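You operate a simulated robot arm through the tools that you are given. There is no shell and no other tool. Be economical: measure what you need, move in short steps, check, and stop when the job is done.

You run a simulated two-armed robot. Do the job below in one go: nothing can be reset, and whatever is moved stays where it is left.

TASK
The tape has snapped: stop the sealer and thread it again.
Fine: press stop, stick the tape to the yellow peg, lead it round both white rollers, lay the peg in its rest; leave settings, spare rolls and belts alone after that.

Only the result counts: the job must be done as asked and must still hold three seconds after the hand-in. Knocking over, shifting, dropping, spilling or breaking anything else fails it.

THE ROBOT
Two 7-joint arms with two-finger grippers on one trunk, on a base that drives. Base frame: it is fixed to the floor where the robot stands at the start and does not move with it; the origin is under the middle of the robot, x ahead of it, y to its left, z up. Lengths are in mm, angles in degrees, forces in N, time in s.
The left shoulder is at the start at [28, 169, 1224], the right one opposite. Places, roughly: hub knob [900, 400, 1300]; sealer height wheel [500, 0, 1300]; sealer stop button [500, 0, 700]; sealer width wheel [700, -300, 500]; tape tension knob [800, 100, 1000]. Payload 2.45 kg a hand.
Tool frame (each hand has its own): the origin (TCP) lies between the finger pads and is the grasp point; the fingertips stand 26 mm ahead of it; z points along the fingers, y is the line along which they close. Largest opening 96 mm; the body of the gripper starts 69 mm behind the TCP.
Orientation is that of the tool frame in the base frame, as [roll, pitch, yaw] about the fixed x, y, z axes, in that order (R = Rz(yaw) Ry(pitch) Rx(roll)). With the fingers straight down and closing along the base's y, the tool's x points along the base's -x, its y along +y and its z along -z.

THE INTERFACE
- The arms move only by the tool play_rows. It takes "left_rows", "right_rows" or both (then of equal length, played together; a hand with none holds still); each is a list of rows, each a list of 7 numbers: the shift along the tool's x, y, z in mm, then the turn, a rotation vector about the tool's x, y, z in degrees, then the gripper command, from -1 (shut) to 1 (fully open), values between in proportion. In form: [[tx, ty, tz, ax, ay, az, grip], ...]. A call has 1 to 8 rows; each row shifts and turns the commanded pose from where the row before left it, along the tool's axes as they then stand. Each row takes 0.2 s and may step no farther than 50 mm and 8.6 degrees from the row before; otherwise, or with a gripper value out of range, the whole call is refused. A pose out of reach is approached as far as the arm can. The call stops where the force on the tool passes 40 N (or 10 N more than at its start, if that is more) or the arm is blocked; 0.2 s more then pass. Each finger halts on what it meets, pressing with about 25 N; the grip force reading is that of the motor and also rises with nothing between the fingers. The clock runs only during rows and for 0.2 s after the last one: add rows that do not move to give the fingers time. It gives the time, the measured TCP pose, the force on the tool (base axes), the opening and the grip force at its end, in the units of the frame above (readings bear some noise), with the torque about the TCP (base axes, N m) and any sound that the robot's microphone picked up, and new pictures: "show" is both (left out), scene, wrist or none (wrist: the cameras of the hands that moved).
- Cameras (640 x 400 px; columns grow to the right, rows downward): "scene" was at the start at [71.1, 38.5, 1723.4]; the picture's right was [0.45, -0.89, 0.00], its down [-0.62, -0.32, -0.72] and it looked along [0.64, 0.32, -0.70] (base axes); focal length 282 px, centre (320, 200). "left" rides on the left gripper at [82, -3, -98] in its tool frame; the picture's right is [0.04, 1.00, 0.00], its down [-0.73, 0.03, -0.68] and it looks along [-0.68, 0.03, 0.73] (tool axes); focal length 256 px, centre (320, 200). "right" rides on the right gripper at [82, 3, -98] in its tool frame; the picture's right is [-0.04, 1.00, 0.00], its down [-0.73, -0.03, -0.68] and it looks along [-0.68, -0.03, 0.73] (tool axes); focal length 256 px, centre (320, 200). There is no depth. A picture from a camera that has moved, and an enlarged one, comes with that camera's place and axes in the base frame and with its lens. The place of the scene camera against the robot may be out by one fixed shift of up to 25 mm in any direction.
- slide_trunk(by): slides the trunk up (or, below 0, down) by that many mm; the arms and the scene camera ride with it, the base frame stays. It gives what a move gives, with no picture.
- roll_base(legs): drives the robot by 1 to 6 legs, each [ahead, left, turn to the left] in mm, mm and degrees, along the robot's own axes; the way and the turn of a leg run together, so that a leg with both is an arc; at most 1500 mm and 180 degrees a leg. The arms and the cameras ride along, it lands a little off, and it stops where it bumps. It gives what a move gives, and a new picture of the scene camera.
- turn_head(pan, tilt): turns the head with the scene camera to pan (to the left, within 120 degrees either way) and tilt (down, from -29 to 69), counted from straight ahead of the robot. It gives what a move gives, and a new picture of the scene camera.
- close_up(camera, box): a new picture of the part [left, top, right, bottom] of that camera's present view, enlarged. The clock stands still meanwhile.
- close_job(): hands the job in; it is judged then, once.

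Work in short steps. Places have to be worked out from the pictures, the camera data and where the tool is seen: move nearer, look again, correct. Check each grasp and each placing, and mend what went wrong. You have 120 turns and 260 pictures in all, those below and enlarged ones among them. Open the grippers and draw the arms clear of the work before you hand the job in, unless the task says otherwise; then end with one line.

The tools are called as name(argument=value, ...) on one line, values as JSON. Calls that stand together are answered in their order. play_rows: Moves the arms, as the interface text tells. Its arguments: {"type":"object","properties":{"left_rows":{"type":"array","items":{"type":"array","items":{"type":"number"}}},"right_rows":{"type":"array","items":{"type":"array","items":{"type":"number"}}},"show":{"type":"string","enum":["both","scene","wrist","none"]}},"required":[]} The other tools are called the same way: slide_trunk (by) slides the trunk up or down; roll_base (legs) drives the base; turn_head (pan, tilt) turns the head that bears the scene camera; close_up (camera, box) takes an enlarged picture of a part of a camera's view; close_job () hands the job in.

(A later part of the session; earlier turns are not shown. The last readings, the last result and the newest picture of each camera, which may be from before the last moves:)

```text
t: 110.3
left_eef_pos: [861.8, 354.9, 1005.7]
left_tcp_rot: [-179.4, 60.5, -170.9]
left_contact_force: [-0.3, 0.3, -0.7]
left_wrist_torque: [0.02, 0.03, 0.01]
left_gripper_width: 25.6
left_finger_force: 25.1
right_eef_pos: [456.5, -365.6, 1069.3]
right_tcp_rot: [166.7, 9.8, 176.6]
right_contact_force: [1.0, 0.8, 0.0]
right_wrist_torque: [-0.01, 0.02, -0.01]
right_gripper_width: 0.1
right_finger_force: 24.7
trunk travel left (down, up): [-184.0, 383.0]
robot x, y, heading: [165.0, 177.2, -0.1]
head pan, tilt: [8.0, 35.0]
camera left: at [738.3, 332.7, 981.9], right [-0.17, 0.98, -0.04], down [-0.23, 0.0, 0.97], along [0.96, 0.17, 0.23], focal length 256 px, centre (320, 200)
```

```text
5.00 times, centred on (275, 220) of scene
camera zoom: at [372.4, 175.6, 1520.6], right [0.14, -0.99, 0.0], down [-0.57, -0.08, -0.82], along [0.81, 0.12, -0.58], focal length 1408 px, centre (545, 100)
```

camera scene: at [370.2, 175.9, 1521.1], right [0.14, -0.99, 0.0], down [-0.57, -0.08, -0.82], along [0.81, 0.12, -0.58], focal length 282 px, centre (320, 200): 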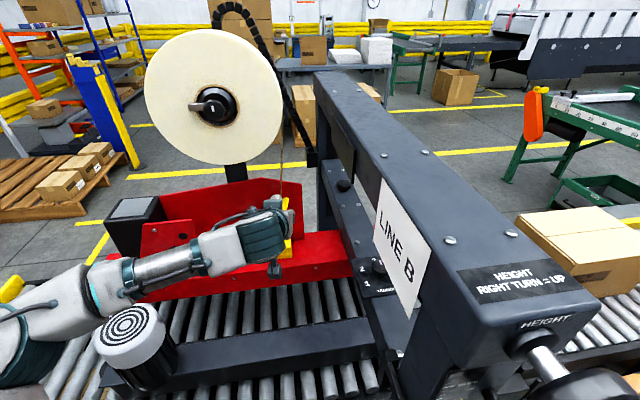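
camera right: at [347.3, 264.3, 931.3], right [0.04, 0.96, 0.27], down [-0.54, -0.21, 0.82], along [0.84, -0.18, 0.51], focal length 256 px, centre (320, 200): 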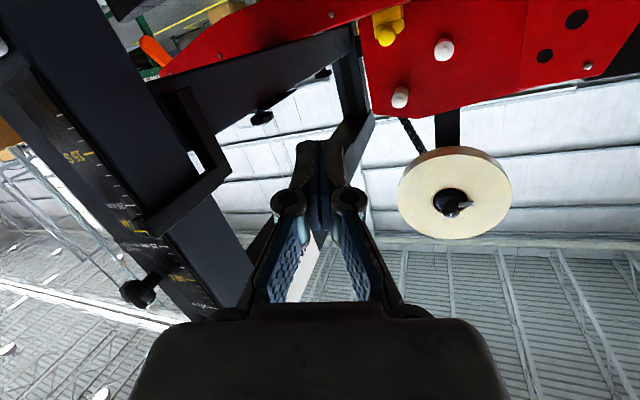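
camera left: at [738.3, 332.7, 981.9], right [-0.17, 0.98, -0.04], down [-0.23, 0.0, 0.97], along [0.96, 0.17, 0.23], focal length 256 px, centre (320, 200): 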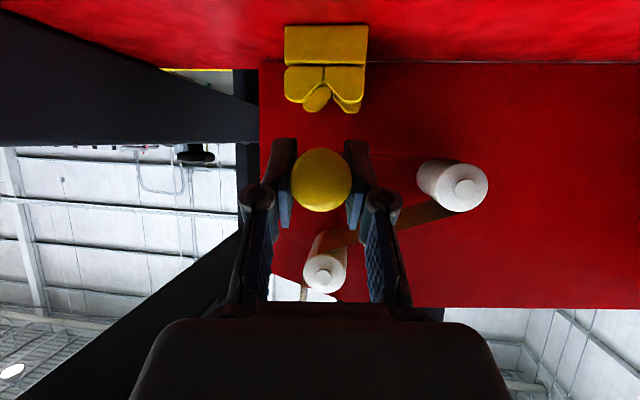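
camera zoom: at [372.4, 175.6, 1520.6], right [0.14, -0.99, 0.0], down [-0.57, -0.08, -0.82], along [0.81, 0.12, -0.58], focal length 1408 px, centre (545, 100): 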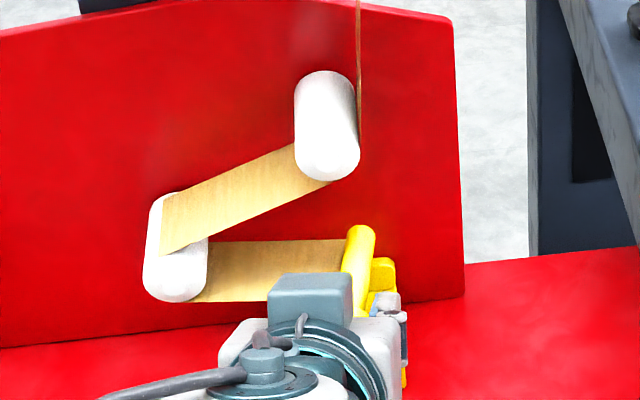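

The tape S holds while the peg is above the rest. The rest's axis is yawed a few degrees more than my tool, so I add 4°, shift slightly, and lower towards the V prongs, stopping above them to check.

play_rows(left_rows=[[-2.2, 2, 4, -3.5, 0, -2, -1], [10.5, 0, 5.9, 0, 0, 0, -1], [10.5, 0, 5.9, 0, 0, 0, -1], [0, 0, 0, 0, 0, 0, -1]], show="wrist")

close_up(camera="left", box=[240, 40, 420, 240])

close_up(camera="scene", box=[250, 190, 310, 260])

```text
t: 111.3
left_eef_pos: [865.9, 357.9, 980.1]
left_tcp_rot: [-179.4, 60.6, -166.8]
left_contact_force: [0.7, 0.2, 0.0]
left_wrist_torque: [-0.01, 0.02, 0.02]
left_gripper_width: 25.8
left_finger_force: 24.6
right_eef_pos: [455.4, -366.7, 1068.1]
right_tcp_rot: [166.9, 9.9, 176.6]
right_contact_force: [0.5, -0.4, -0.7]
right_wrist_torque: [0.03, -0.01, -0.02]
right_gripper_width: 0.0
right_finger_force: 25.2
trunk travel left (down, up): [-184.0, 383.0]
robot x, y, heading: [160.5, 177.9, 0.1]
head pan, tilt: [8.0, 35.0]
camera left: at [744.2, 326.1, 957.8], right [-0.24, 0.97, -0.04], down [-0.23, -0.02, 0.97], along [0.94, 0.24, 0.23], focal length 256 px, centre (320, 200)
```

left: 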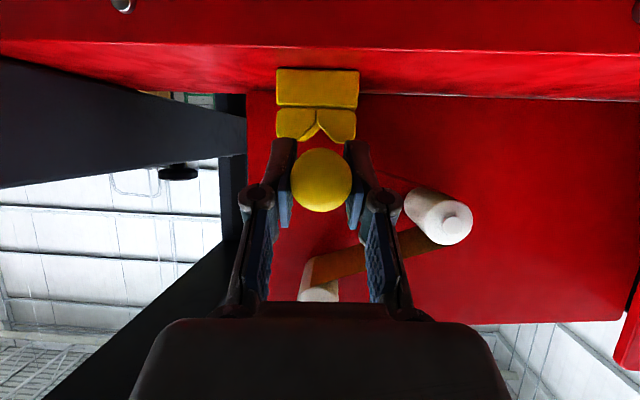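

```text
2.00 times, centred on (330, 140) of left
camera zoom: at [744.2, 326.1, 957.8], right [-0.24, 0.97, -0.04], down [-0.23, -0.02, 0.97], along [0.94, 0.24, 0.23], focal length 512 px, centre (300, 320)
```

zoom: 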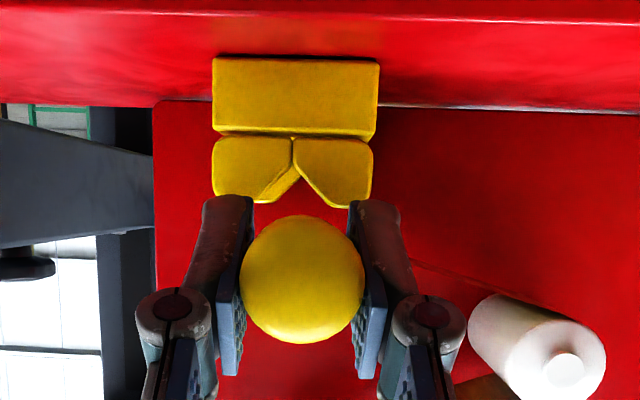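

```text
5.71 times, centred on (280, 225) of scene
camera zoom: at [372.1, 174.5, 1520.7], right [0.14, -0.99, 0.0], down [-0.57, -0.08, -0.82], along [0.81, 0.12, -0.58], focal length 1609 px, centre (549, 57)
```

zoom: 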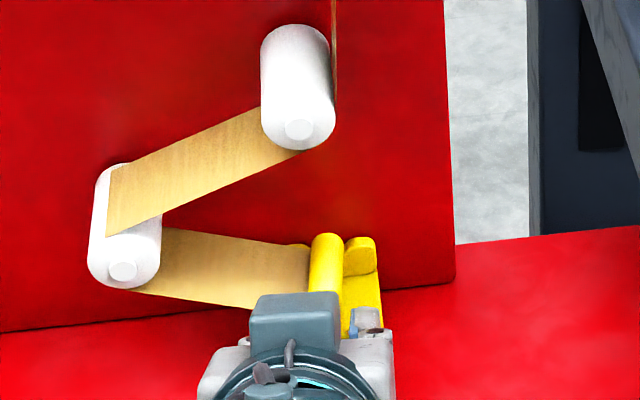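

The rest's notch reads y ≈ 362 at x ≈ 907, which makes its axis about 9° from x. I trim the yaw back 3.5°, shift 1.5 mm right and lower gently onto the prongs.

play_rows(left_rows=[[0, -1.5, 0, 3.05, 0, 1.7, -1], [6.1, 0, 3.4, 0, 0, 0, -1], [4.4, 0, 2.5, 0, 0, 0, -1], [2.6, 0, 1.5, 0, 0, 0, -1], [1.8, 0, 1, 0, 0, 0, -1], [0, 0, 0, 0, 0, 0, -1]], show="wrist")

close_up(camera="left", box=[240, 40, 420, 240])

close_up(camera="scene", box=[250, 190, 310, 260])

```text
t: 112.7
left_eef_pos: [865.1, 357.1, 965.8]
left_tcp_rot: [-179.4, 60.7, -170.0]
left_contact_force: [-0.1, 2.9, 7.2]
left_wrist_torque: [0.06, -0.3, 0.17]
left_gripper_width: 25.6
left_finger_force: 25.2
right_eef_pos: [455.0, -366.0, 1070.0]
right_tcp_rot: [166.9, 9.9, 176.5]
right_contact_force: [1.1, 0.3, 0.1]
right_wrist_torque: [0.0, 0.0, -0.03]
right_gripper_width: 0.2
right_finger_force: 25.1
trunk travel left (down, up): [-184.0, 383.0]
robot x, y, heading: [167.7, 171.7, 0.2]
head pan, tilt: [8.0, 35.0]
camera left: at [742.4, 332.4, 941.9], right [-0.18, 0.98, -0.04], down [-0.24, 0.0, 0.97], along [0.96, 0.18, 0.23], focal length 256 px, centre (320, 200)
```

left: 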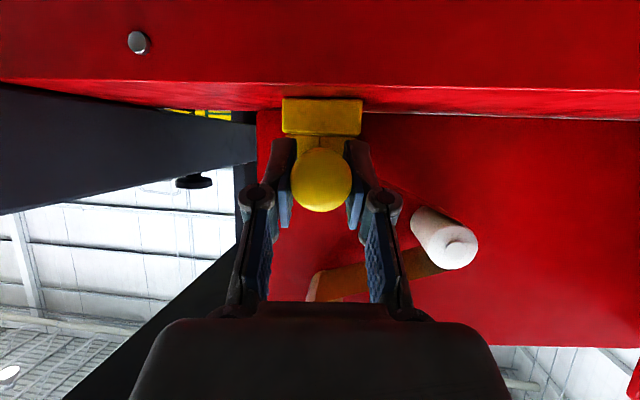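

```text
2.00 times, centred on (330, 140) of left
camera zoom: at [742.4, 332.4, 941.9], right [-0.18, 0.98, -0.04], down [-0.24, 0.0, 0.97], along [0.96, 0.18, 0.23], focal length 512 px, centre (300, 320)
```

zoom: 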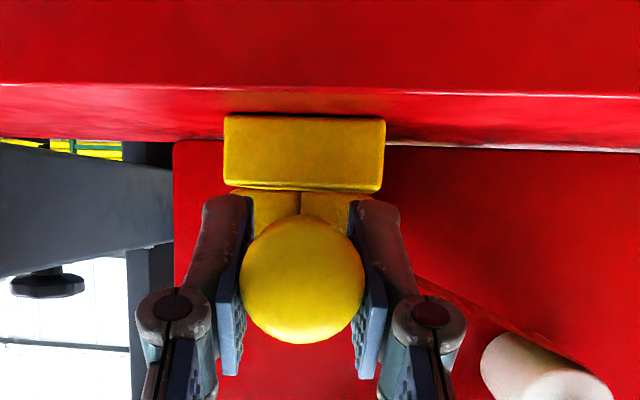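

```text
5.71 times, centred on (280, 225) of scene
camera zoom: at [370.4, 175.7, 1521.1], right [0.14, -0.99, 0.0], down [-0.57, -0.08, -0.82], along [0.81, 0.12, -0.58], focal length 1609 px, centre (549, 57)
```

zoom: 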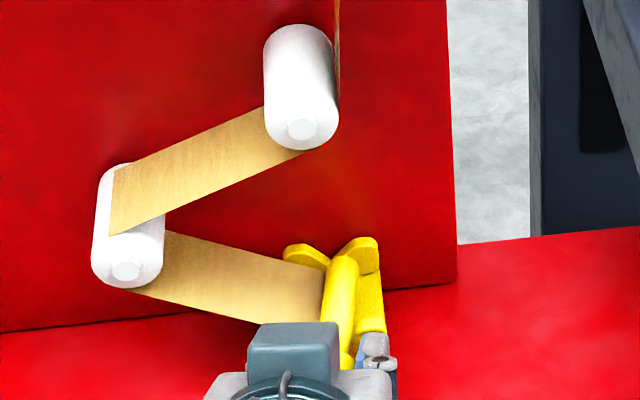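

The shaft is touching the front prong (7 N, lever 42 mm) with a slight push to the left. I shift 1.5 mm left, lower 3 mm more, and check.

play_rows(left_rows=[[0, 1.5, 0, 0, 0, 0, -1], [1.3, 0, 0.75, 0, 0, 0, -1], [1.3, 0, 0.75, 0, 0, 0, -1], [0, 0, 0, 0, 0, 0, -1]], show="none")

close_up(camera="scene", box=[255, 200, 305, 255])

```text
t: 113.7
left_eef_pos: [864.2, 357.0, 962.9]
left_tcp_rot: [-179.3, 60.8, -170.2]
left_contact_force: [3.2, 1.0, 18.0]
left_wrist_torque: [0.12, -0.65, 0.13]
left_gripper_width: 26.0
left_finger_force: 25.8
right_eef_pos: [454.6, -367.8, 1069.1]
right_tcp_rot: [166.9, 9.9, 176.5]
right_contact_force: [0.1, 0.7, 0.2]
right_wrist_torque: [-0.01, -0.06, -0.01]
right_gripper_width: 0.2
right_finger_force: 24.9
trunk travel left (down, up): [-184.0, 383.0]
robot x, y, heading: [163.5, 171.3, -0.1]
head pan, tilt: [8.0, 35.0]
```

```text
7.27 times, centred on (280, 228) of scene
camera zoom: at [368.4, 174.0, 1521.4], right [0.14, -0.99, 0.0], down [-0.57, -0.08, -0.82], along [0.81, 0.12, -0.57], focal length 2047 px, centre (611, 0)
```

zoom: 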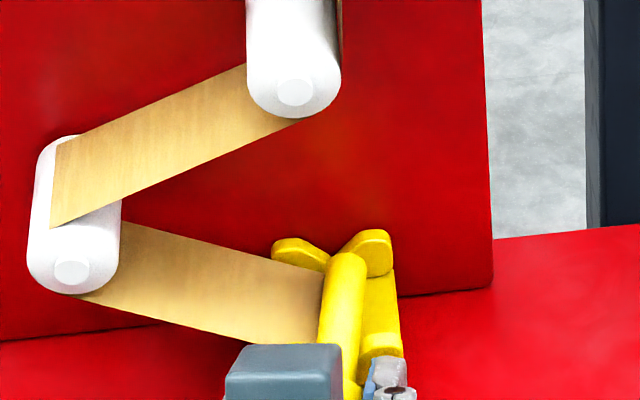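

The weight is bearing on the front prong only. I pitch the tip down slightly so the shaft settles on both prong pairs.

play_rows(left_rows=[[-1.5, 0, -0.85, 0, 1.5, 0, -1], [-1.3, 0, -0.75, 0, 1.5, 0, -1], [0, 0, 0, 0, 0, 0, -1]], show="none")

close_up(camera="scene", box=[255, 200, 305, 255])

```text
t: 114.5
left_eef_pos: [865.7, 356.8, 964.3]
left_tcp_rot: [-179.5, 57.3, -170.4]
left_contact_force: [-0.5, -0.5, 8.0]
left_wrist_torque: [0.04, -0.3, 0.02]
left_gripper_width: 25.4
left_finger_force: 24.9
right_eef_pos: [454.8, -366.9, 1068.8]
right_tcp_rot: [166.8, 9.9, 176.5]
right_contact_force: [0.1, 0.2, -0.2]
right_wrist_torque: [0.0, 0.04, 0.0]
right_gripper_width: 0.0
right_finger_force: 24.9
trunk travel left (down, up): [-184.0, 383.0]
robot x, y, heading: [165.8, 176.6, -0.1]
head pan, tilt: [8.0, 35.0]
```

```text
7.27 times, centred on (280, 228) of scene
camera zoom: at [369.9, 173.7, 1520.9], right [0.14, -0.99, 0.0], down [-0.57, -0.08, -0.82], along [0.81, 0.12, -0.58], focal length 2047 px, centre (611, 0)
```

zoom: 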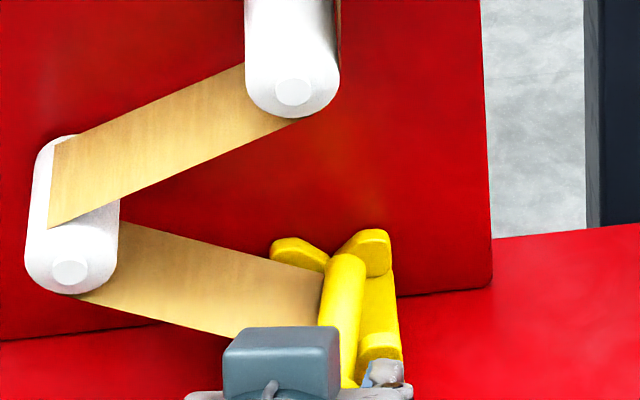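

The shaft tip sits a bit short of and right of the back notch, so the peg needs to go about 10 mm deeper with slightly more yaw. I lift 3 mm, yaw 3°, advance 8 mm and lower again.

play_rows(left_rows=[[-2.5, 0, -1.6, -2.5, 0, -1.6, -1], [-2.2, 0, 3.4, 0, 0, 0, -1], [-2.2, 0, 3.4, 0, 0, 0, -1], [2.5, 0, 1.6, 0, 1, 0, -1], [0, 0, 0, 0, 0, 0, -1]], show="wrist")

close_up(camera="scene", box=[255, 200, 305, 255])

```text
t: 115.7
left_eef_pos: [869.6, 358.2, 969.9]
left_tcp_rot: [-179.3, 56.9, -167.2]
left_contact_force: [-19.3, -3.0, 17.3]
left_wrist_torque: [0.38, -0.14, 0.24]
left_gripper_width: 25.4
left_finger_force: 25.4
right_eef_pos: [451.5, -367.9, 1069.1]
right_tcp_rot: [166.8, 10.1, 176.6]
right_contact_force: [-0.4, 1.0, 0.3]
right_wrist_torque: [0.01, 0.05, 0.02]
right_gripper_width: 0.0
right_finger_force: 24.9
trunk travel left (down, up): [-184.0, 383.0]
robot x, y, heading: [163.7, 175.6, 0.2]
head pan, tilt: [8.0, 35.0]
camera left: at [747.8, 327.8, 954.4], right [-0.23, 0.97, -0.04], down [-0.17, 0.0, 0.98], along [0.96, 0.23, 0.17], focal length 256 px, centre (320, 200)
```

left: 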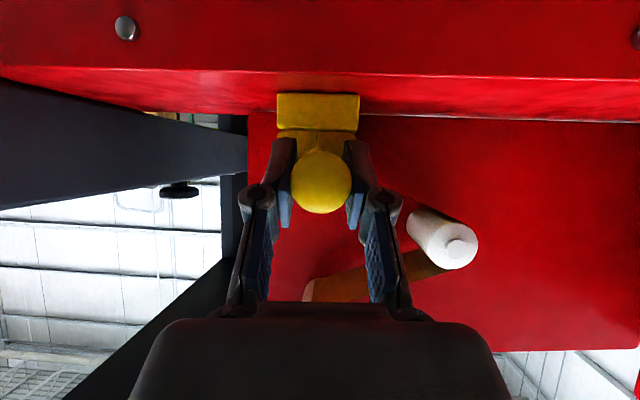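

```text
7.27 times, centred on (280, 228) of scene
camera zoom: at [363.4, 171.8, 1522.3], right [0.14, -0.99, 0.0], down [-0.57, -0.08, -0.82], along [0.81, 0.12, -0.57], focal length 2047 px, centre (611, 0)
```

zoom: 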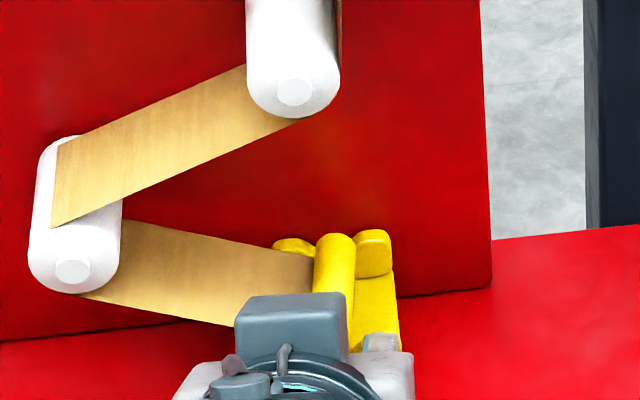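

The fingertips met the prongs at this depth. I back off 4 mm, lower the shaft into the notches, and look before releasing.

play_rows(left_rows=[[2.4, 0, -3.8, 0, 0, 0, -1], [2.5, 0, 1.6, 0, 0, 0, -1], [1.7, 0, 1.1, 0, 0, 0, -1], [0, 0, 0, 0, 0, 0, -1]], show="wrist")

close_up(camera="scene", box=[255, 200, 305, 255])

```text
t: 116.7
left_eef_pos: [867.3, 356.2, 963.6]
left_tcp_rot: [-179.3, 56.9, -167.5]
left_contact_force: [-5.3, -5.3, 27.2]
left_wrist_torque: [0.39, -0.67, 0.1]
left_gripper_width: 25.7
left_finger_force: 24.5
right_eef_pos: [452.7, -367.2, 1069.6]
right_tcp_rot: [166.7, 10.2, 176.4]
right_contact_force: [0.0, -0.1, -0.3]
right_wrist_torque: [0.0, 0.02, 0.05]
right_gripper_width: 0.0
right_finger_force: 24.6
trunk travel left (down, up): [-184.0, 383.0]
robot x, y, heading: [165.0, 176.1, -0.1]
head pan, tilt: [8.0, 35.0]
camera left: at [744.3, 325.8, 948.4], right [-0.23, 0.97, -0.04], down [-0.17, 0.0, 0.99], along [0.96, 0.23, 0.17], focal length 256 px, centre (320, 200)
```

left: 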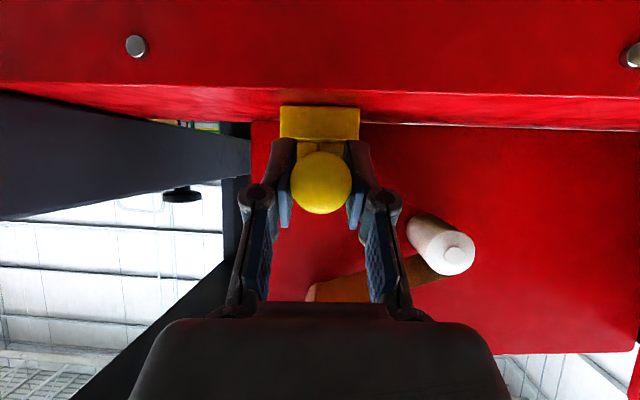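

```text
7.27 times, centred on (280, 228) of scene
camera zoom: at [364.3, 170.5, 1522.1], right [0.14, -0.99, 0.0], down [-0.57, -0.08, -0.82], along [0.81, 0.12, -0.57], focal length 2047 px, centre (611, 0)
```

zoom: 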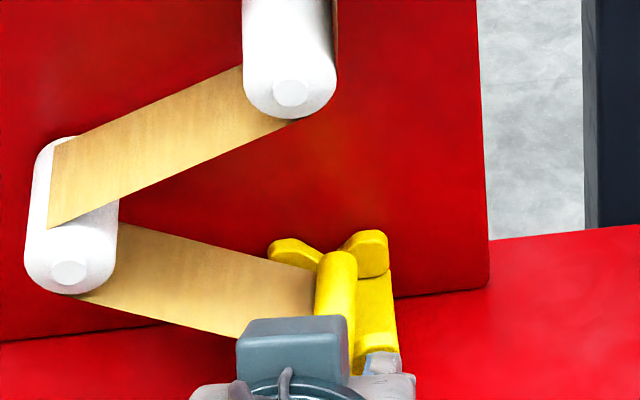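

The peg must go about 12 mm deeper, but the fingertips would hit the prongs. With the shaft held by the notches, I pivot the hand to point more downward (it slips about the grip axis), which moves the fingertips back.

play_rows(left_rows=[[-1.7, 0, -1.1, 0, 5, 0, -1], [0, 0, 0, 0, 6, 0, -1], [0, 0, 0, 0, 6, 0, -1], [0, 0, 0, 0, 6, 0, -1], [0, 0, 0, 0, 0, 0, -1]], show="wrist")

close_up(camera="scene", box=[255, 200, 305, 255])

```text
t: 117.9
left_eef_pos: [864.5, 368.6, 958.4]
left_tcp_rot: [-179.7, 36.5, -167.9]
left_contact_force: [0.0, -23.7, 10.2]
left_wrist_torque: [0.01, -0.37, -0.7]
left_gripper_width: 33.0
left_finger_force: 24.9
left hand out of reach, approached as far as the arm can: row 3, 4
right_eef_pos: [455.4, -372.7, 1065.3]
right_tcp_rot: [166.6, 10.1, 176.4]
right_contact_force: [-0.3, 0.8, 0.1]
right_wrist_torque: [-0.02, 0.01, 0.02]
right_gripper_width: 0.1
right_finger_force: 24.8
trunk travel left (down, up): [-184.0, 383.0]
robot x, y, heading: [159.5, 173.1, -0.2]
head pan, tilt: [8.0, 35.0]
camera left: at [744.6, 340.2, 988.6], right [-0.24, 0.97, -0.03], down [0.18, 0.07, 0.98], along [0.96, 0.23, -0.19], focal length 256 px, centre (320, 200)
```

left: 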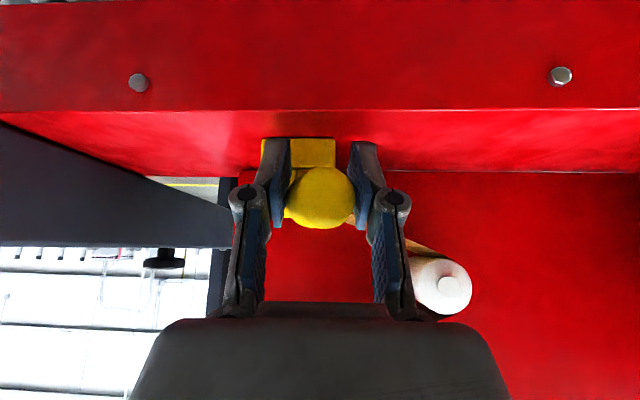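

```text
7.27 times, centred on (280, 228) of scene
camera zoom: at [370.1, 159.6, 1521.0], right [0.14, -0.99, -0.01], down [-0.57, -0.07, -0.82], along [0.81, 0.12, -0.57], focal length 2047 px, centre (611, 0)
```

zoom: 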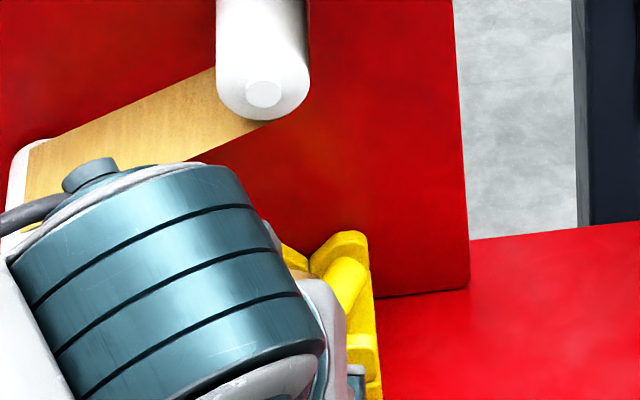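

The reach limit dragged the hand 12 mm left, and the peg is twisted in the grip. I undo part of the pitch and move back right.

play_rows(left_rows=[[0, -3, 0, 0, -6, 0, -1], [0, -4, 0, 0, -6, 0, -1], [0, -4, 0, 0, 0, 0, -1], [0, 0, 0, 0, 0, 0, -1]], show="wrist")

close_up(camera="scene", box=[245, 190, 305, 255])

close_up(camera="left", box=[240, 80, 420, 280])

```text
t: 118.9
left_eef_pos: [868.7, 368.1, 956.5]
left_tcp_rot: [-179.5, 48.6, -167.3]
left_contact_force: [-8.5, 5.8, -1.3]
left_wrist_torque: [0.06, 0.07, 0.28]
left_gripper_width: 25.8
left_finger_force: 24.7
right_eef_pos: [455.3, -366.6, 1068.2]
right_tcp_rot: [166.8, 9.8, 176.5]
right_contact_force: [-0.6, 0.4, -0.1]
right_wrist_torque: [-0.01, -0.01, 0.0]
right_gripper_width: 0.0
right_finger_force: 24.8
trunk travel left (down, up): [-184.0, 383.0]
robot x, y, heading: [162.3, 174.1, 0.3]
head pan, tilt: [8.0, 35.0]
camera left: at [744.4, 335.5, 960.3], right [-0.24, 0.97, -0.03], down [-0.03, 0.03, 1.0], along [0.97, 0.24, 0.02], focal length 256 px, centre (320, 200)
```

left: 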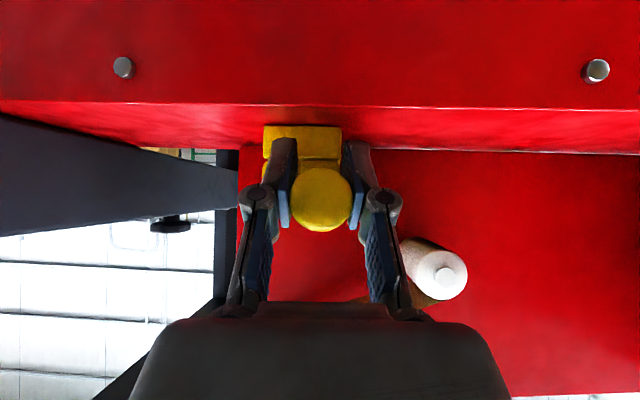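

```text
6.15 times, centred on (275, 222) of scene
camera zoom: at [370.4, 175.4, 1520.8], right [0.14, -0.99, 0.0], down [-0.57, -0.08, -0.82], along [0.81, 0.12, -0.58], focal length 1732 px, centre (597, 62)
```

zoom: 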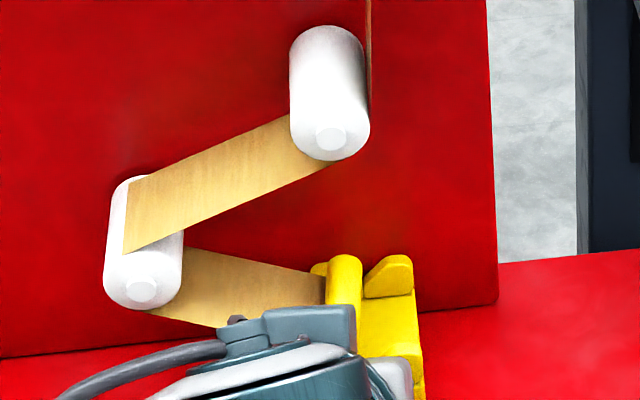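

```text
2.00 times, centred on (330, 180) of left
camera zoom: at [744.4, 335.5, 960.3], right [-0.24, 0.97, -0.03], down [-0.03, 0.03, 1.0], along [0.97, 0.24, 0.02], focal length 512 px, centre (300, 240)
```

zoom: 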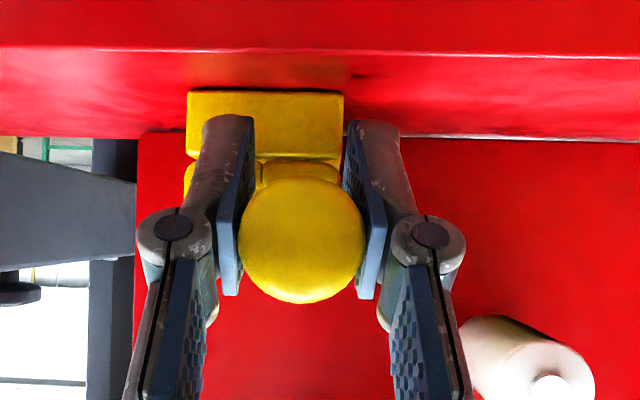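

The peg now sits left of the notch. I lift it 25 mm, shift right 11 mm and re-check its attitude.

play_rows(left_rows=[[-9.4, 0, -8.3, 0, 0, 0, -1], [-9.4, 0, -8.3, 0, 0, 0, -1], [0, -6, 0, 0, -4, 0, -1], [0, -6, 0, 0, -4, 0, -1], [0, 0, 0, 0, 0, 0, -1]], show="wrist")

close_up(camera="scene", box=[245, 190, 305, 255])

close_up(camera="left", box=[240, 40, 420, 240])

```text
t: 120.1
left_eef_pos: [871.7, 354.6, 982.9]
left_tcp_rot: [-179.3, 56.6, -167.3]
left_contact_force: [0.0, -0.3, 0.3]
left_wrist_torque: [0.0, 0.03, 0.0]
left_gripper_width: 25.3
left_finger_force: 24.9
right_eef_pos: [456.7, -366.2, 1069.2]
right_tcp_rot: [166.8, 9.9, 176.5]
right_contact_force: [-0.5, -0.3, -1.0]
right_wrist_torque: [0.03, 0.02, -0.01]
right_gripper_width: 0.2
right_finger_force: 25.4
trunk travel left (down, up): [-184.0, 383.0]
robot x, y, heading: [162.9, 173.3, -0.1]
head pan, tilt: [8.0, 35.0]
camera left: at [748.4, 323.6, 968.5], right [-0.23, 0.97, -0.04], down [-0.17, 0.0, 0.99], along [0.96, 0.23, 0.16], focal length 256 px, centre (320, 200)
```

left: 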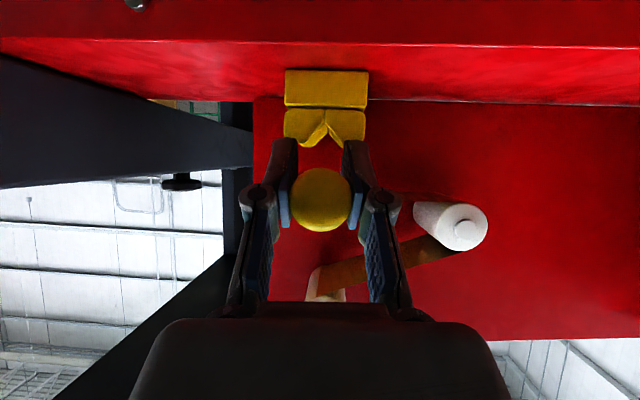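

```text
6.15 times, centred on (275, 222) of scene
camera zoom: at [372.2, 175.3, 1520.7], right [0.14, -0.99, 0.0], down [-0.57, -0.08, -0.82], along [0.81, 0.12, -0.58], focal length 1732 px, centre (597, 62)
```

zoom: 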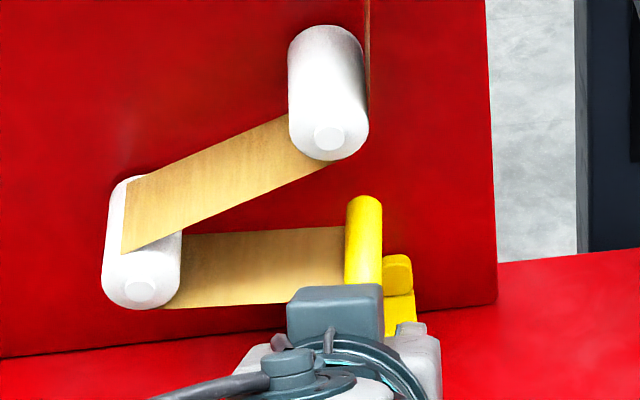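

```text
2.00 times, centred on (330, 140) of left
camera zoom: at [748.4, 323.6, 968.5], right [-0.23, 0.97, -0.04], down [-0.17, 0.0, 0.99], along [0.96, 0.23, 0.16], focal length 512 px, centre (300, 320)
```

zoom: 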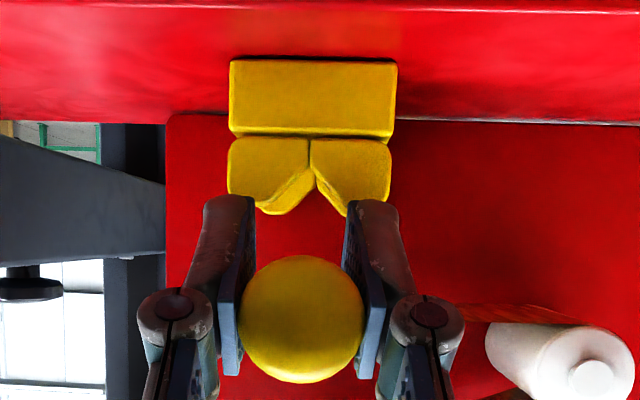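

The peg is 11° tip-up and too far back in the fingers. A steeper hand pitch lets the fingertips clear the prongs, so I lift, reduce the yaw to 5°, and test whether the arm can hold a pitch of about 33° here.

play_rows(left_rows=[[-20.9, 0, -13.8, 0, 0, 0, -1], [0, 0, 0, 6.4, 0, 4.2, -1], [0, 0, 0, 0, 8, 0, -1], [0, 0, 0, 0, 8, 0, -1], [0, 0, 0, 0, 8, 0, -1], [0, 0, 0, 0, 0, 0, -1]], show="scene")

close_up(camera="scene", box=[245, 170, 315, 255])

```text
t: 121.5
left_eef_pos: [868.5, 389.6, 1020.4]
left_tcp_rot: [-179.5, 32.5, -175.3]
left_contact_force: [-0.8, 0.0, -0.6]
left_wrist_torque: [0.01, 0.02, 0.01]
left_gripper_width: 25.0
left_finger_force: 25.3
left hand out of reach, approached as far as the arm can: row 5
right_eef_pos: [455.9, -366.1, 1069.8]
right_tcp_rot: [167.0, 9.9, 176.5]
right_contact_force: [-0.5, 0.0, 0.5]
right_wrist_torque: [-0.01, -0.01, 0.0]
right_gripper_width: 0.0
right_finger_force: 25.0
trunk travel left (down, up): [-184.0, 383.0]
robot x, y, heading: [162.6, 171.6, -0.0]
head pan, tilt: [8.0, 35.0]
camera scene: at [372.3, 177.0, 1520.6], right [0.14, -0.99, 0.0], down [-0.57, -0.08, -0.82], along [0.81, 0.12, -0.58], focal length 282 px, centre (320, 200)
```

scene: 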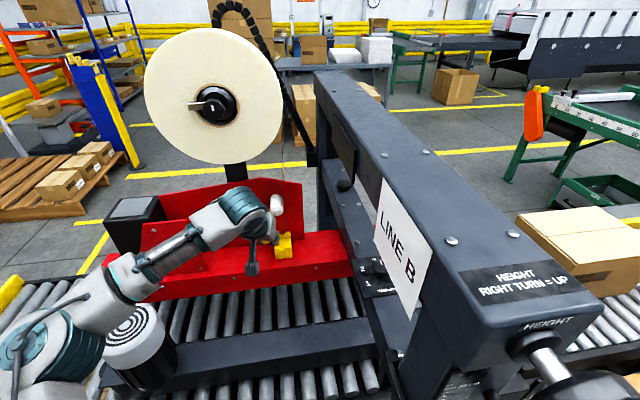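

```text
4.71 times, centred on (280, 212) of scene
camera zoom: at [372.3, 177.0, 1520.6], right [0.14, -0.99, 0.0], down [-0.57, -0.08, -0.82], along [0.81, 0.12, -0.58], focal length 1325 px, centre (508, 141)
```

zoom: 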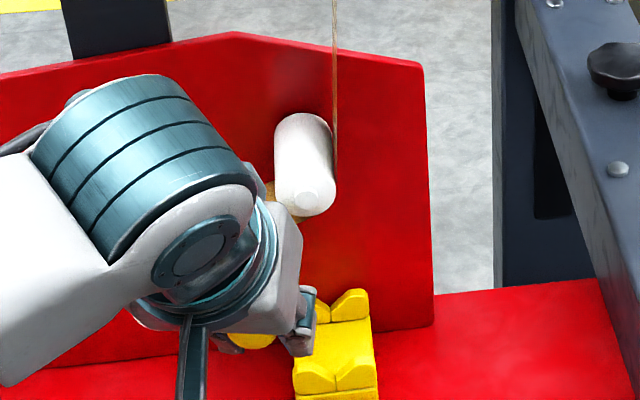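

At this pitch the arm lacks about 35 mm to the right. Holding the peg up clear at depth, I shift the base 65 mm right and let it settle.

roll_base(legs=[[0, -65, 0]])

play_rows(left_rows=[[0, 0, 0, 0, 0, 0, -1], [0, 0, 0, 0, 0, 0, -1], [0, 0, 0, 0, 0, 0, -1], [0, 0, 0, 0, 0, 0, -1], [0, 0, 0, 0, 0, 0, -1], [0, 0, 0, 0, 0, 0, -1], [0, 0, 0, 0, 0, 0, -1], [0, 0, 0, 0, 0, 0, -1]], show="none")

play_rows(left_rows=[[0, 0, 0, 0, 0, 0, -1], [0, 0, 0, 0, 0, 0, -1], [0, 0, 0, 0, 0, 0, -1], [0, 0, 0, 0, 0, 0, -1], [0, 0, 0, 0, 0, 0, -1], [0, 0, 0, 0, 0, 0, -1], [0, 0, 0, 0, 0, 0, -1], [0, 0, 0, 0, 0, 0, -1]], show="none")

play_rows(left_rows=[[0, 0, 0, 0, 0, 0, -1], [0, 0, 0, 0, 0, 0, -1], [0, 0, 0, 0, 0, 0, -1], [0, 0, 0, 0, 0, 0, -1], [0, 0, 0, 0, 0, 0, -1], [0, 0, 0, 0, 0, 0, -1], [0, 0, 0, 0, 0, 0, -1], [0, 0, 0, 0, 0, 0, -1]], show="both")

```text
t: 122.5
left_eef_pos: [867.2, 361.1, 1014.2]
left_tcp_rot: [-177.6, 32.4, -174.1]
left_contact_force: [-0.5, 2.6, -0.4]
left_wrist_torque: [-0.18, 0.01, -0.05]
left_gripper_width: 25.1
left_finger_force: 25.2
right_eef_pos: [454.6, -394.7, 1082.1]
right_tcp_rot: [168.5, 9.9, 177.0]
right_contact_force: [0.4, -0.4, -0.4]
right_wrist_torque: [-0.04, 0.04, 0.03]
right_gripper_width: 0.0
right_finger_force: 24.9
trunk travel left (down, up): [-184.0, 383.0]
robot x, y, heading: [166.2, 119.6, 0.2]
head pan, tilt: [8.0, 35.0]
camera scene: at [371.4, 140.4, 1520.5], right [0.14, -0.99, 0.01], down [-0.57, -0.09, -0.82], along [0.81, 0.11, -0.58], focal length 282 px, centre (320, 200)
```

scene: 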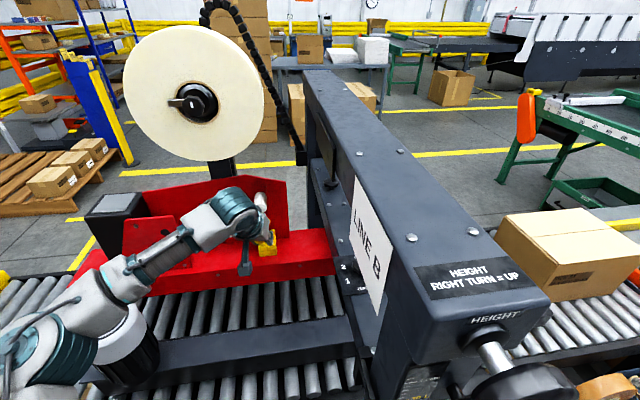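

```text
t: 124.5
left_eef_pos: [861.7, 353.1, 1022.9]
left_tcp_rot: [-178.5, 32.8, -174.2]
left_contact_force: [-0.1, -1.7, -0.6]
left_wrist_torque: [0.06, 0.03, 0.02]
left_gripper_width: 25.0
left_finger_force: 25.2
right_eef_pos: [449.1, -404.8, 1077.7]
right_tcp_rot: [167.7, 10.3, 177.1]
right_contact_force: [0.2, -0.3, -0.4]
right_wrist_torque: [0.04, -0.02, -0.02]
right_gripper_width: 0.1
right_finger_force: 24.7
trunk travel left (down, up): [-184.0, 383.0]
robot x, y, heading: [164.3, 121.9, -0.0]
head pan, tilt: [8.0, 35.0]
stopped in row 8 (left hand): the arm was blocked; the commanded pose is now the measured one
```

```text
t: 126.3
left_eef_pos: [862.8, 346.7, 1024.0]
left_tcp_rot: [-178.9, 32.9, -174.4]
left_contact_force: [1.1, -1.2, -0.4]
left_wrist_torque: [0.05, 0.01, 0.04]
left_gripper_width: 24.9
left_finger_force: 25.0
right_eef_pos: [450.3, -412.2, 1074.9]
right_tcp_rot: [167.3, 10.3, 176.9]
right_contact_force: [-0.2, 0.2, 0.5]
right_wrist_torque: [0.03, 0.01, -0.01]
right_gripper_width: 0.1
right_finger_force: 25.4
trunk travel left (down, up): [-184.0, 383.0]
robot x, y, heading: [165.0, 120.8, -0.0]
head pan, tilt: [8.0, 35.0]
```

```text
t: 128.1
left_eef_pos: [862.2, 348.0, 1022.0]
left_tcp_rot: [-178.8, 32.8, -174.4]
left_contact_force: [1.2, -0.9, -0.1]
left_wrist_torque: [0.07, 0.02, 0.04]
left_gripper_width: 24.9
left_finger_force: 24.9
right_eef_pos: [449.5, -410.9, 1075.5]
right_tcp_rot: [167.5, 10.2, 177.0]
right_contact_force: [0.4, 0.1, -0.1]
right_wrist_torque: [0.02, 0.0, -0.01]
right_gripper_width: 0.0
right_finger_force: 25.5
trunk travel left (down, up): [-184.0, 383.0]
robot x, y, heading: [163.3, 123.3, -0.0]
head pan, tilt: [8.0, 35.0]
camera scene: at [372.5, 114.9, 1520.7], right [0.14, -0.99, -0.01], down [-0.57, -0.07, -0.82], along [0.81, 0.12, -0.58], focal length 282 px, centre (320, 200)
camera left: at [741.0, 334.2, 1061.2], right [-0.12, 0.99, -0.04], down [0.24, 0.07, 0.97], along [0.96, 0.11, -0.25], focal length 256 px, centre (320, 200)
```

scene: 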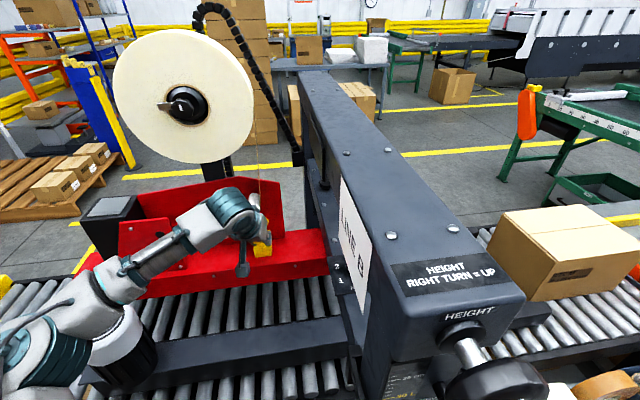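
left: 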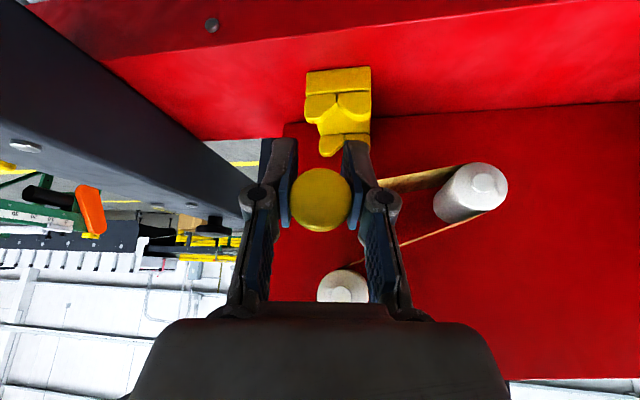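

It has settled at robot y 122, with the tape still S-wrapped and the hand at pitch 33°. I set the yaw to 11.5°, align over the rest axis, and lower to just above the notches.

play_rows(left_rows=[[0, 0, 0, -3.2, 0, -5, -1], [-5, 3.9, 3.2, 0, 0, 0, -1], [10, 0, 15.5, 0, 0, 0, -1], [8, 0, 12.4, 0, 0, 0, -1], [0, 0, 0, 0, 0, 0, -1], [0, 0, 0, 0, 0, 0, -1]], show="wrist")

close_up(camera="left", box=[240, 60, 420, 260])

close_up(camera="scene", box=[225, 190, 295, 260])

```text
t: 129.5
left_eef_pos: [867.6, 362.1, 988.1]
left_tcp_rot: [-178.4, 32.6, -168.1]
left_contact_force: [-0.1, -0.5, -0.8]
left_wrist_torque: [-0.01, -0.01, -0.03]
left_gripper_width: 24.8
left_finger_force: 25.2
right_eef_pos: [450.2, -400.8, 1077.8]
right_tcp_rot: [167.8, 10.3, 177.0]
right_contact_force: [0.5, -0.4, -0.2]
right_wrist_torque: [0.01, 0.0, -0.01]
right_gripper_width: 0.0
right_finger_force: 25.7
trunk travel left (down, up): [-184.0, 383.0]
robot x, y, heading: [164.4, 125.4, 0.1]
head pan, tilt: [8.0, 35.0]
camera left: at [748.4, 335.8, 1026.1], right [-0.22, 0.97, -0.05], down [0.24, 0.1, 0.97], along [0.95, 0.2, -0.25], focal length 256 px, centre (320, 200)
```

left: 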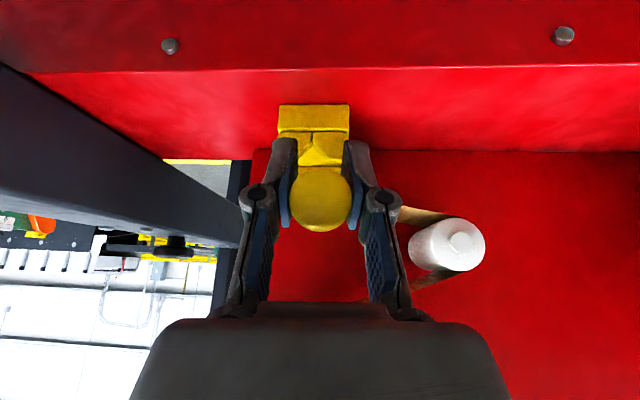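

```text
2.00 times, centred on (330, 160) of left
camera zoom: at [748.4, 335.8, 1026.1], right [-0.22, 0.97, -0.05], down [0.24, 0.1, 0.97], along [0.95, 0.2, -0.25], focal length 512 px, centre (300, 280)
```

zoom: 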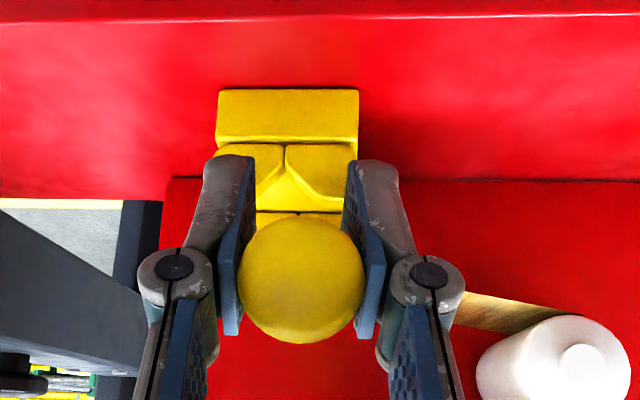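

```text
5.71 times, centred on (260, 225) of scene
camera zoom: at [372.7, 127.5, 1520.6], right [0.14, -0.99, 0.0], down [-0.57, -0.08, -0.82], along [0.81, 0.12, -0.58], focal length 1609 px, centre (663, 57)
```

zoom: 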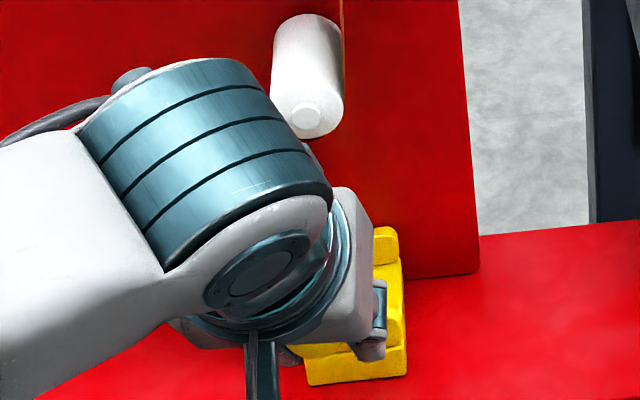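

The hand is about 8 mm left of the rest axis, apparently from renewed sway. I wait for it to settle and read again.

play_rows(left_rows=[[0, 0, 0, 0, 0, 0, -1], [0, 0, 0, 0, 0, 0, -1], [0, 0, 0, 0, 0, 0, -1], [0, 0, 0, 0, 0, 0, -1], [0, 0, 0, 0, 0, 0, -1], [0, 0, 0, 0, 0, 0, -1], [0, 0, 0, 0, 0, 0, -1], [0, 0, 0, 0, 0, 0, -1]], show="none")

play_rows(left_rows=[[0, 0, 0, 0, 0, 0, -1], [0, 0, 0, 0, 0, 0, -1], [0, 0, 0, 0, 0, 0, -1], [0, 0, 0, 0, 0, 0, -1], [0, 0, 0, 0, 0, 0, -1]], show="none")

close_up(camera="left", box=[240, 60, 420, 260])

```text
t: 131.3
left_eef_pos: [866.6, 359.6, 987.5]
left_tcp_rot: [-178.5, 32.7, -168.2]
left_contact_force: [-0.5, -0.3, -0.6]
left_wrist_torque: [0.0, -0.02, 0.03]
left_gripper_width: 25.1
left_finger_force: 24.7
right_eef_pos: [450.1, -403.2, 1078.2]
right_tcp_rot: [167.8, 10.2, 177.0]
right_contact_force: [-0.3, -0.3, 0.3]
right_wrist_torque: [0.02, 0.0, -0.01]
right_gripper_width: 0.4
right_finger_force: 24.9
trunk travel left (down, up): [-184.0, 383.0]
robot x, y, heading: [166.1, 128.2, 0.1]
head pan, tilt: [8.0, 35.0]
```

```text
t: 132.5
left_eef_pos: [867.8, 360.6, 988.7]
left_tcp_rot: [-178.4, 32.6, -168.2]
left_contact_force: [0.1, -0.2, -0.2]
left_wrist_torque: [-0.04, 0.01, 0.02]
left_gripper_width: 25.1
left_finger_force: 25.3
right_eef_pos: [449.4, -403.5, 1077.7]
right_tcp_rot: [167.8, 10.2, 177.1]
right_contact_force: [-0.4, -0.3, -0.4]
right_wrist_torque: [-0.02, -0.01, 0.0]
right_gripper_width: 0.0
right_finger_force: 25.2
trunk travel left (down, up): [-184.0, 383.0]
robot x, y, heading: [159.9, 121.3, 0.0]
head pan, tilt: [8.0, 35.0]
```

```text
2.00 times, centred on (330, 160) of left
camera zoom: at [748.4, 333.9, 1026.6], right [-0.22, 0.97, -0.04], down [0.24, 0.1, 0.97], along [0.95, 0.2, -0.25], focal length 512 px, centre (300, 280)
```

zoom: 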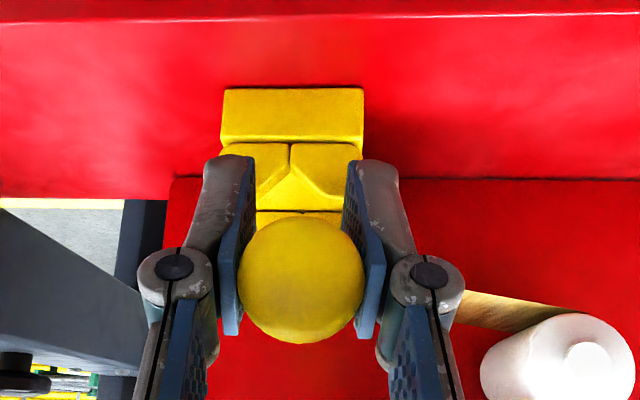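

Settled. I shift 3.7 mm right and 4 mm deeper, then lower in steps. The tip-down peg should meet the back notch first and level itself into the front one.

play_rows(left_rows=[[-3.4, -3.7, 2.2, 0, 0, 0, -1], [5.4, 0, 8.4, 0, 0, 0, -1], [5.4, 0, 8.4, 0, 0, 0, -1], [5.4, 0, 8.4, 0, 0, 0, -1], [0, 0, 0, 0, 0, 0, -1]], show="wrist")

close_up(camera="left", box=[240, 60, 420, 260])

close_up(camera="scene", box=[235, 200, 295, 260])

```text
t: 133.7
left_eef_pos: [871.6, 356.7, 958.7]
left_tcp_rot: [-178.6, 32.4, -168.2]
left_contact_force: [-2.8, -0.5, 0.0]
left_wrist_torque: [0.02, 0.07, 0.06]
left_gripper_width: 25.1
left_finger_force: 24.7
right_eef_pos: [448.9, -402.1, 1078.0]
right_tcp_rot: [167.8, 10.3, 177.1]
right_contact_force: [-0.1, 0.5, 0.8]
right_wrist_torque: [0.0, -0.02, -0.01]
right_gripper_width: 0.0
right_finger_force: 25.2
trunk travel left (down, up): [-184.0, 383.0]
robot x, y, heading: [159.0, 124.8, 0.1]
head pan, tilt: [8.0, 35.0]
camera left: at [752.5, 330.4, 996.4], right [-0.22, 0.97, -0.04], down [0.24, 0.1, 0.97], along [0.95, 0.2, -0.25], focal length 256 px, centre (320, 200)
```

left: 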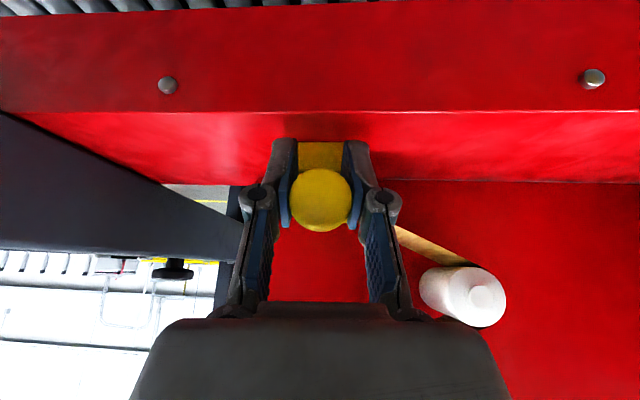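

```text
2.00 times, centred on (330, 160) of left
camera zoom: at [752.5, 330.4, 996.4], right [-0.22, 0.97, -0.04], down [0.24, 0.1, 0.97], along [0.95, 0.2, -0.25], focal length 512 px, centre (300, 280)
```

zoom: 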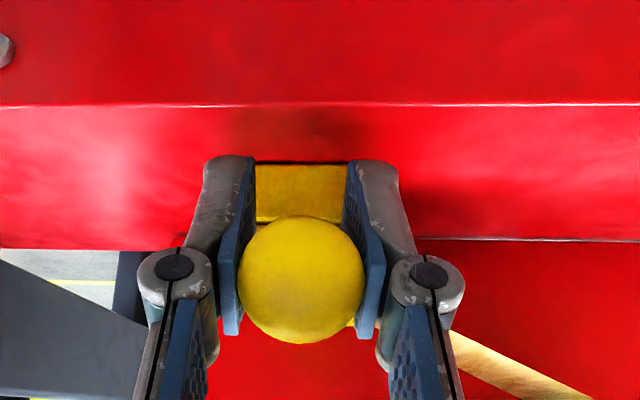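

```text
6.67 times, centred on (265, 230) of scene
camera zoom: at [371.6, 123.3, 1520.7], right [0.14, -0.99, 0.0], down [-0.57, -0.08, -0.82], along [0.81, 0.12, -0.58], focal length 1877 px, centre (687, 0)
```

zoom: 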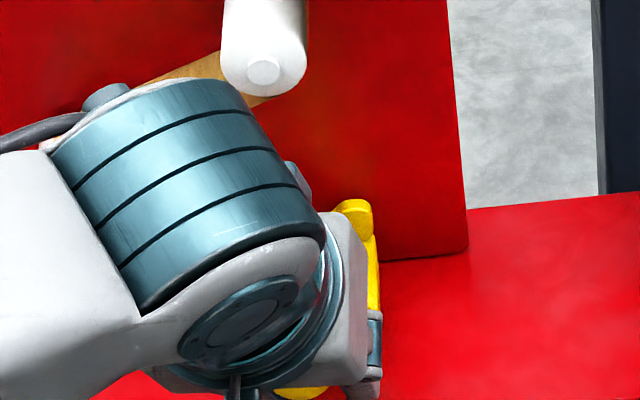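

The fingers are passing in front of the rest block with only 3 N. I continue lowering the last ~13 mm in small steps.

play_rows(left_rows=[[2.7, 0, 4.2, 0, 0, 0, -1], [2.2, 0, 3.4, 0, 0, 0, -1], [1.6, 0, 2.5, 0, 0, 0, -1], [0, 0, 0, 0, 0, 0, -1]], show="none")

close_up(camera="left", box=[240, 60, 420, 260])

```text
t: 134.7
left_eef_pos: [870.8, 356.6, 949.2]
left_tcp_rot: [-178.4, 32.8, -168.2]
left_contact_force: [-0.6, 2.8, 18.5]
left_wrist_torque: [0.15, -0.54, 0.2]
left_gripper_width: 25.5
left_finger_force: 25.0
right_eef_pos: [447.5, -403.1, 1077.9]
right_tcp_rot: [167.8, 10.3, 177.0]
right_contact_force: [-0.9, -0.2, -0.1]
right_wrist_torque: [0.02, 0.01, 0.0]
right_gripper_width: 0.0
right_finger_force: 25.0
trunk travel left (down, up): [-184.0, 383.0]
robot x, y, heading: [164.7, 122.9, -0.0]
head pan, tilt: [8.0, 35.0]
```

```text
2.00 times, centred on (330, 160) of left
camera zoom: at [751.8, 330.2, 986.9], right [-0.22, 0.97, -0.05], down [0.23, 0.1, 0.97], along [0.95, 0.2, -0.25], focal length 512 px, centre (300, 280)
```

zoom: 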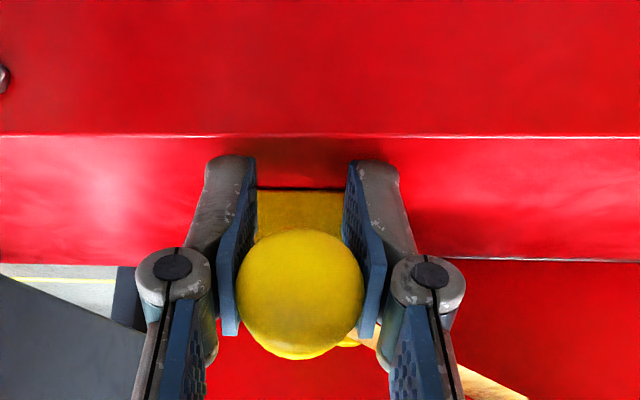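

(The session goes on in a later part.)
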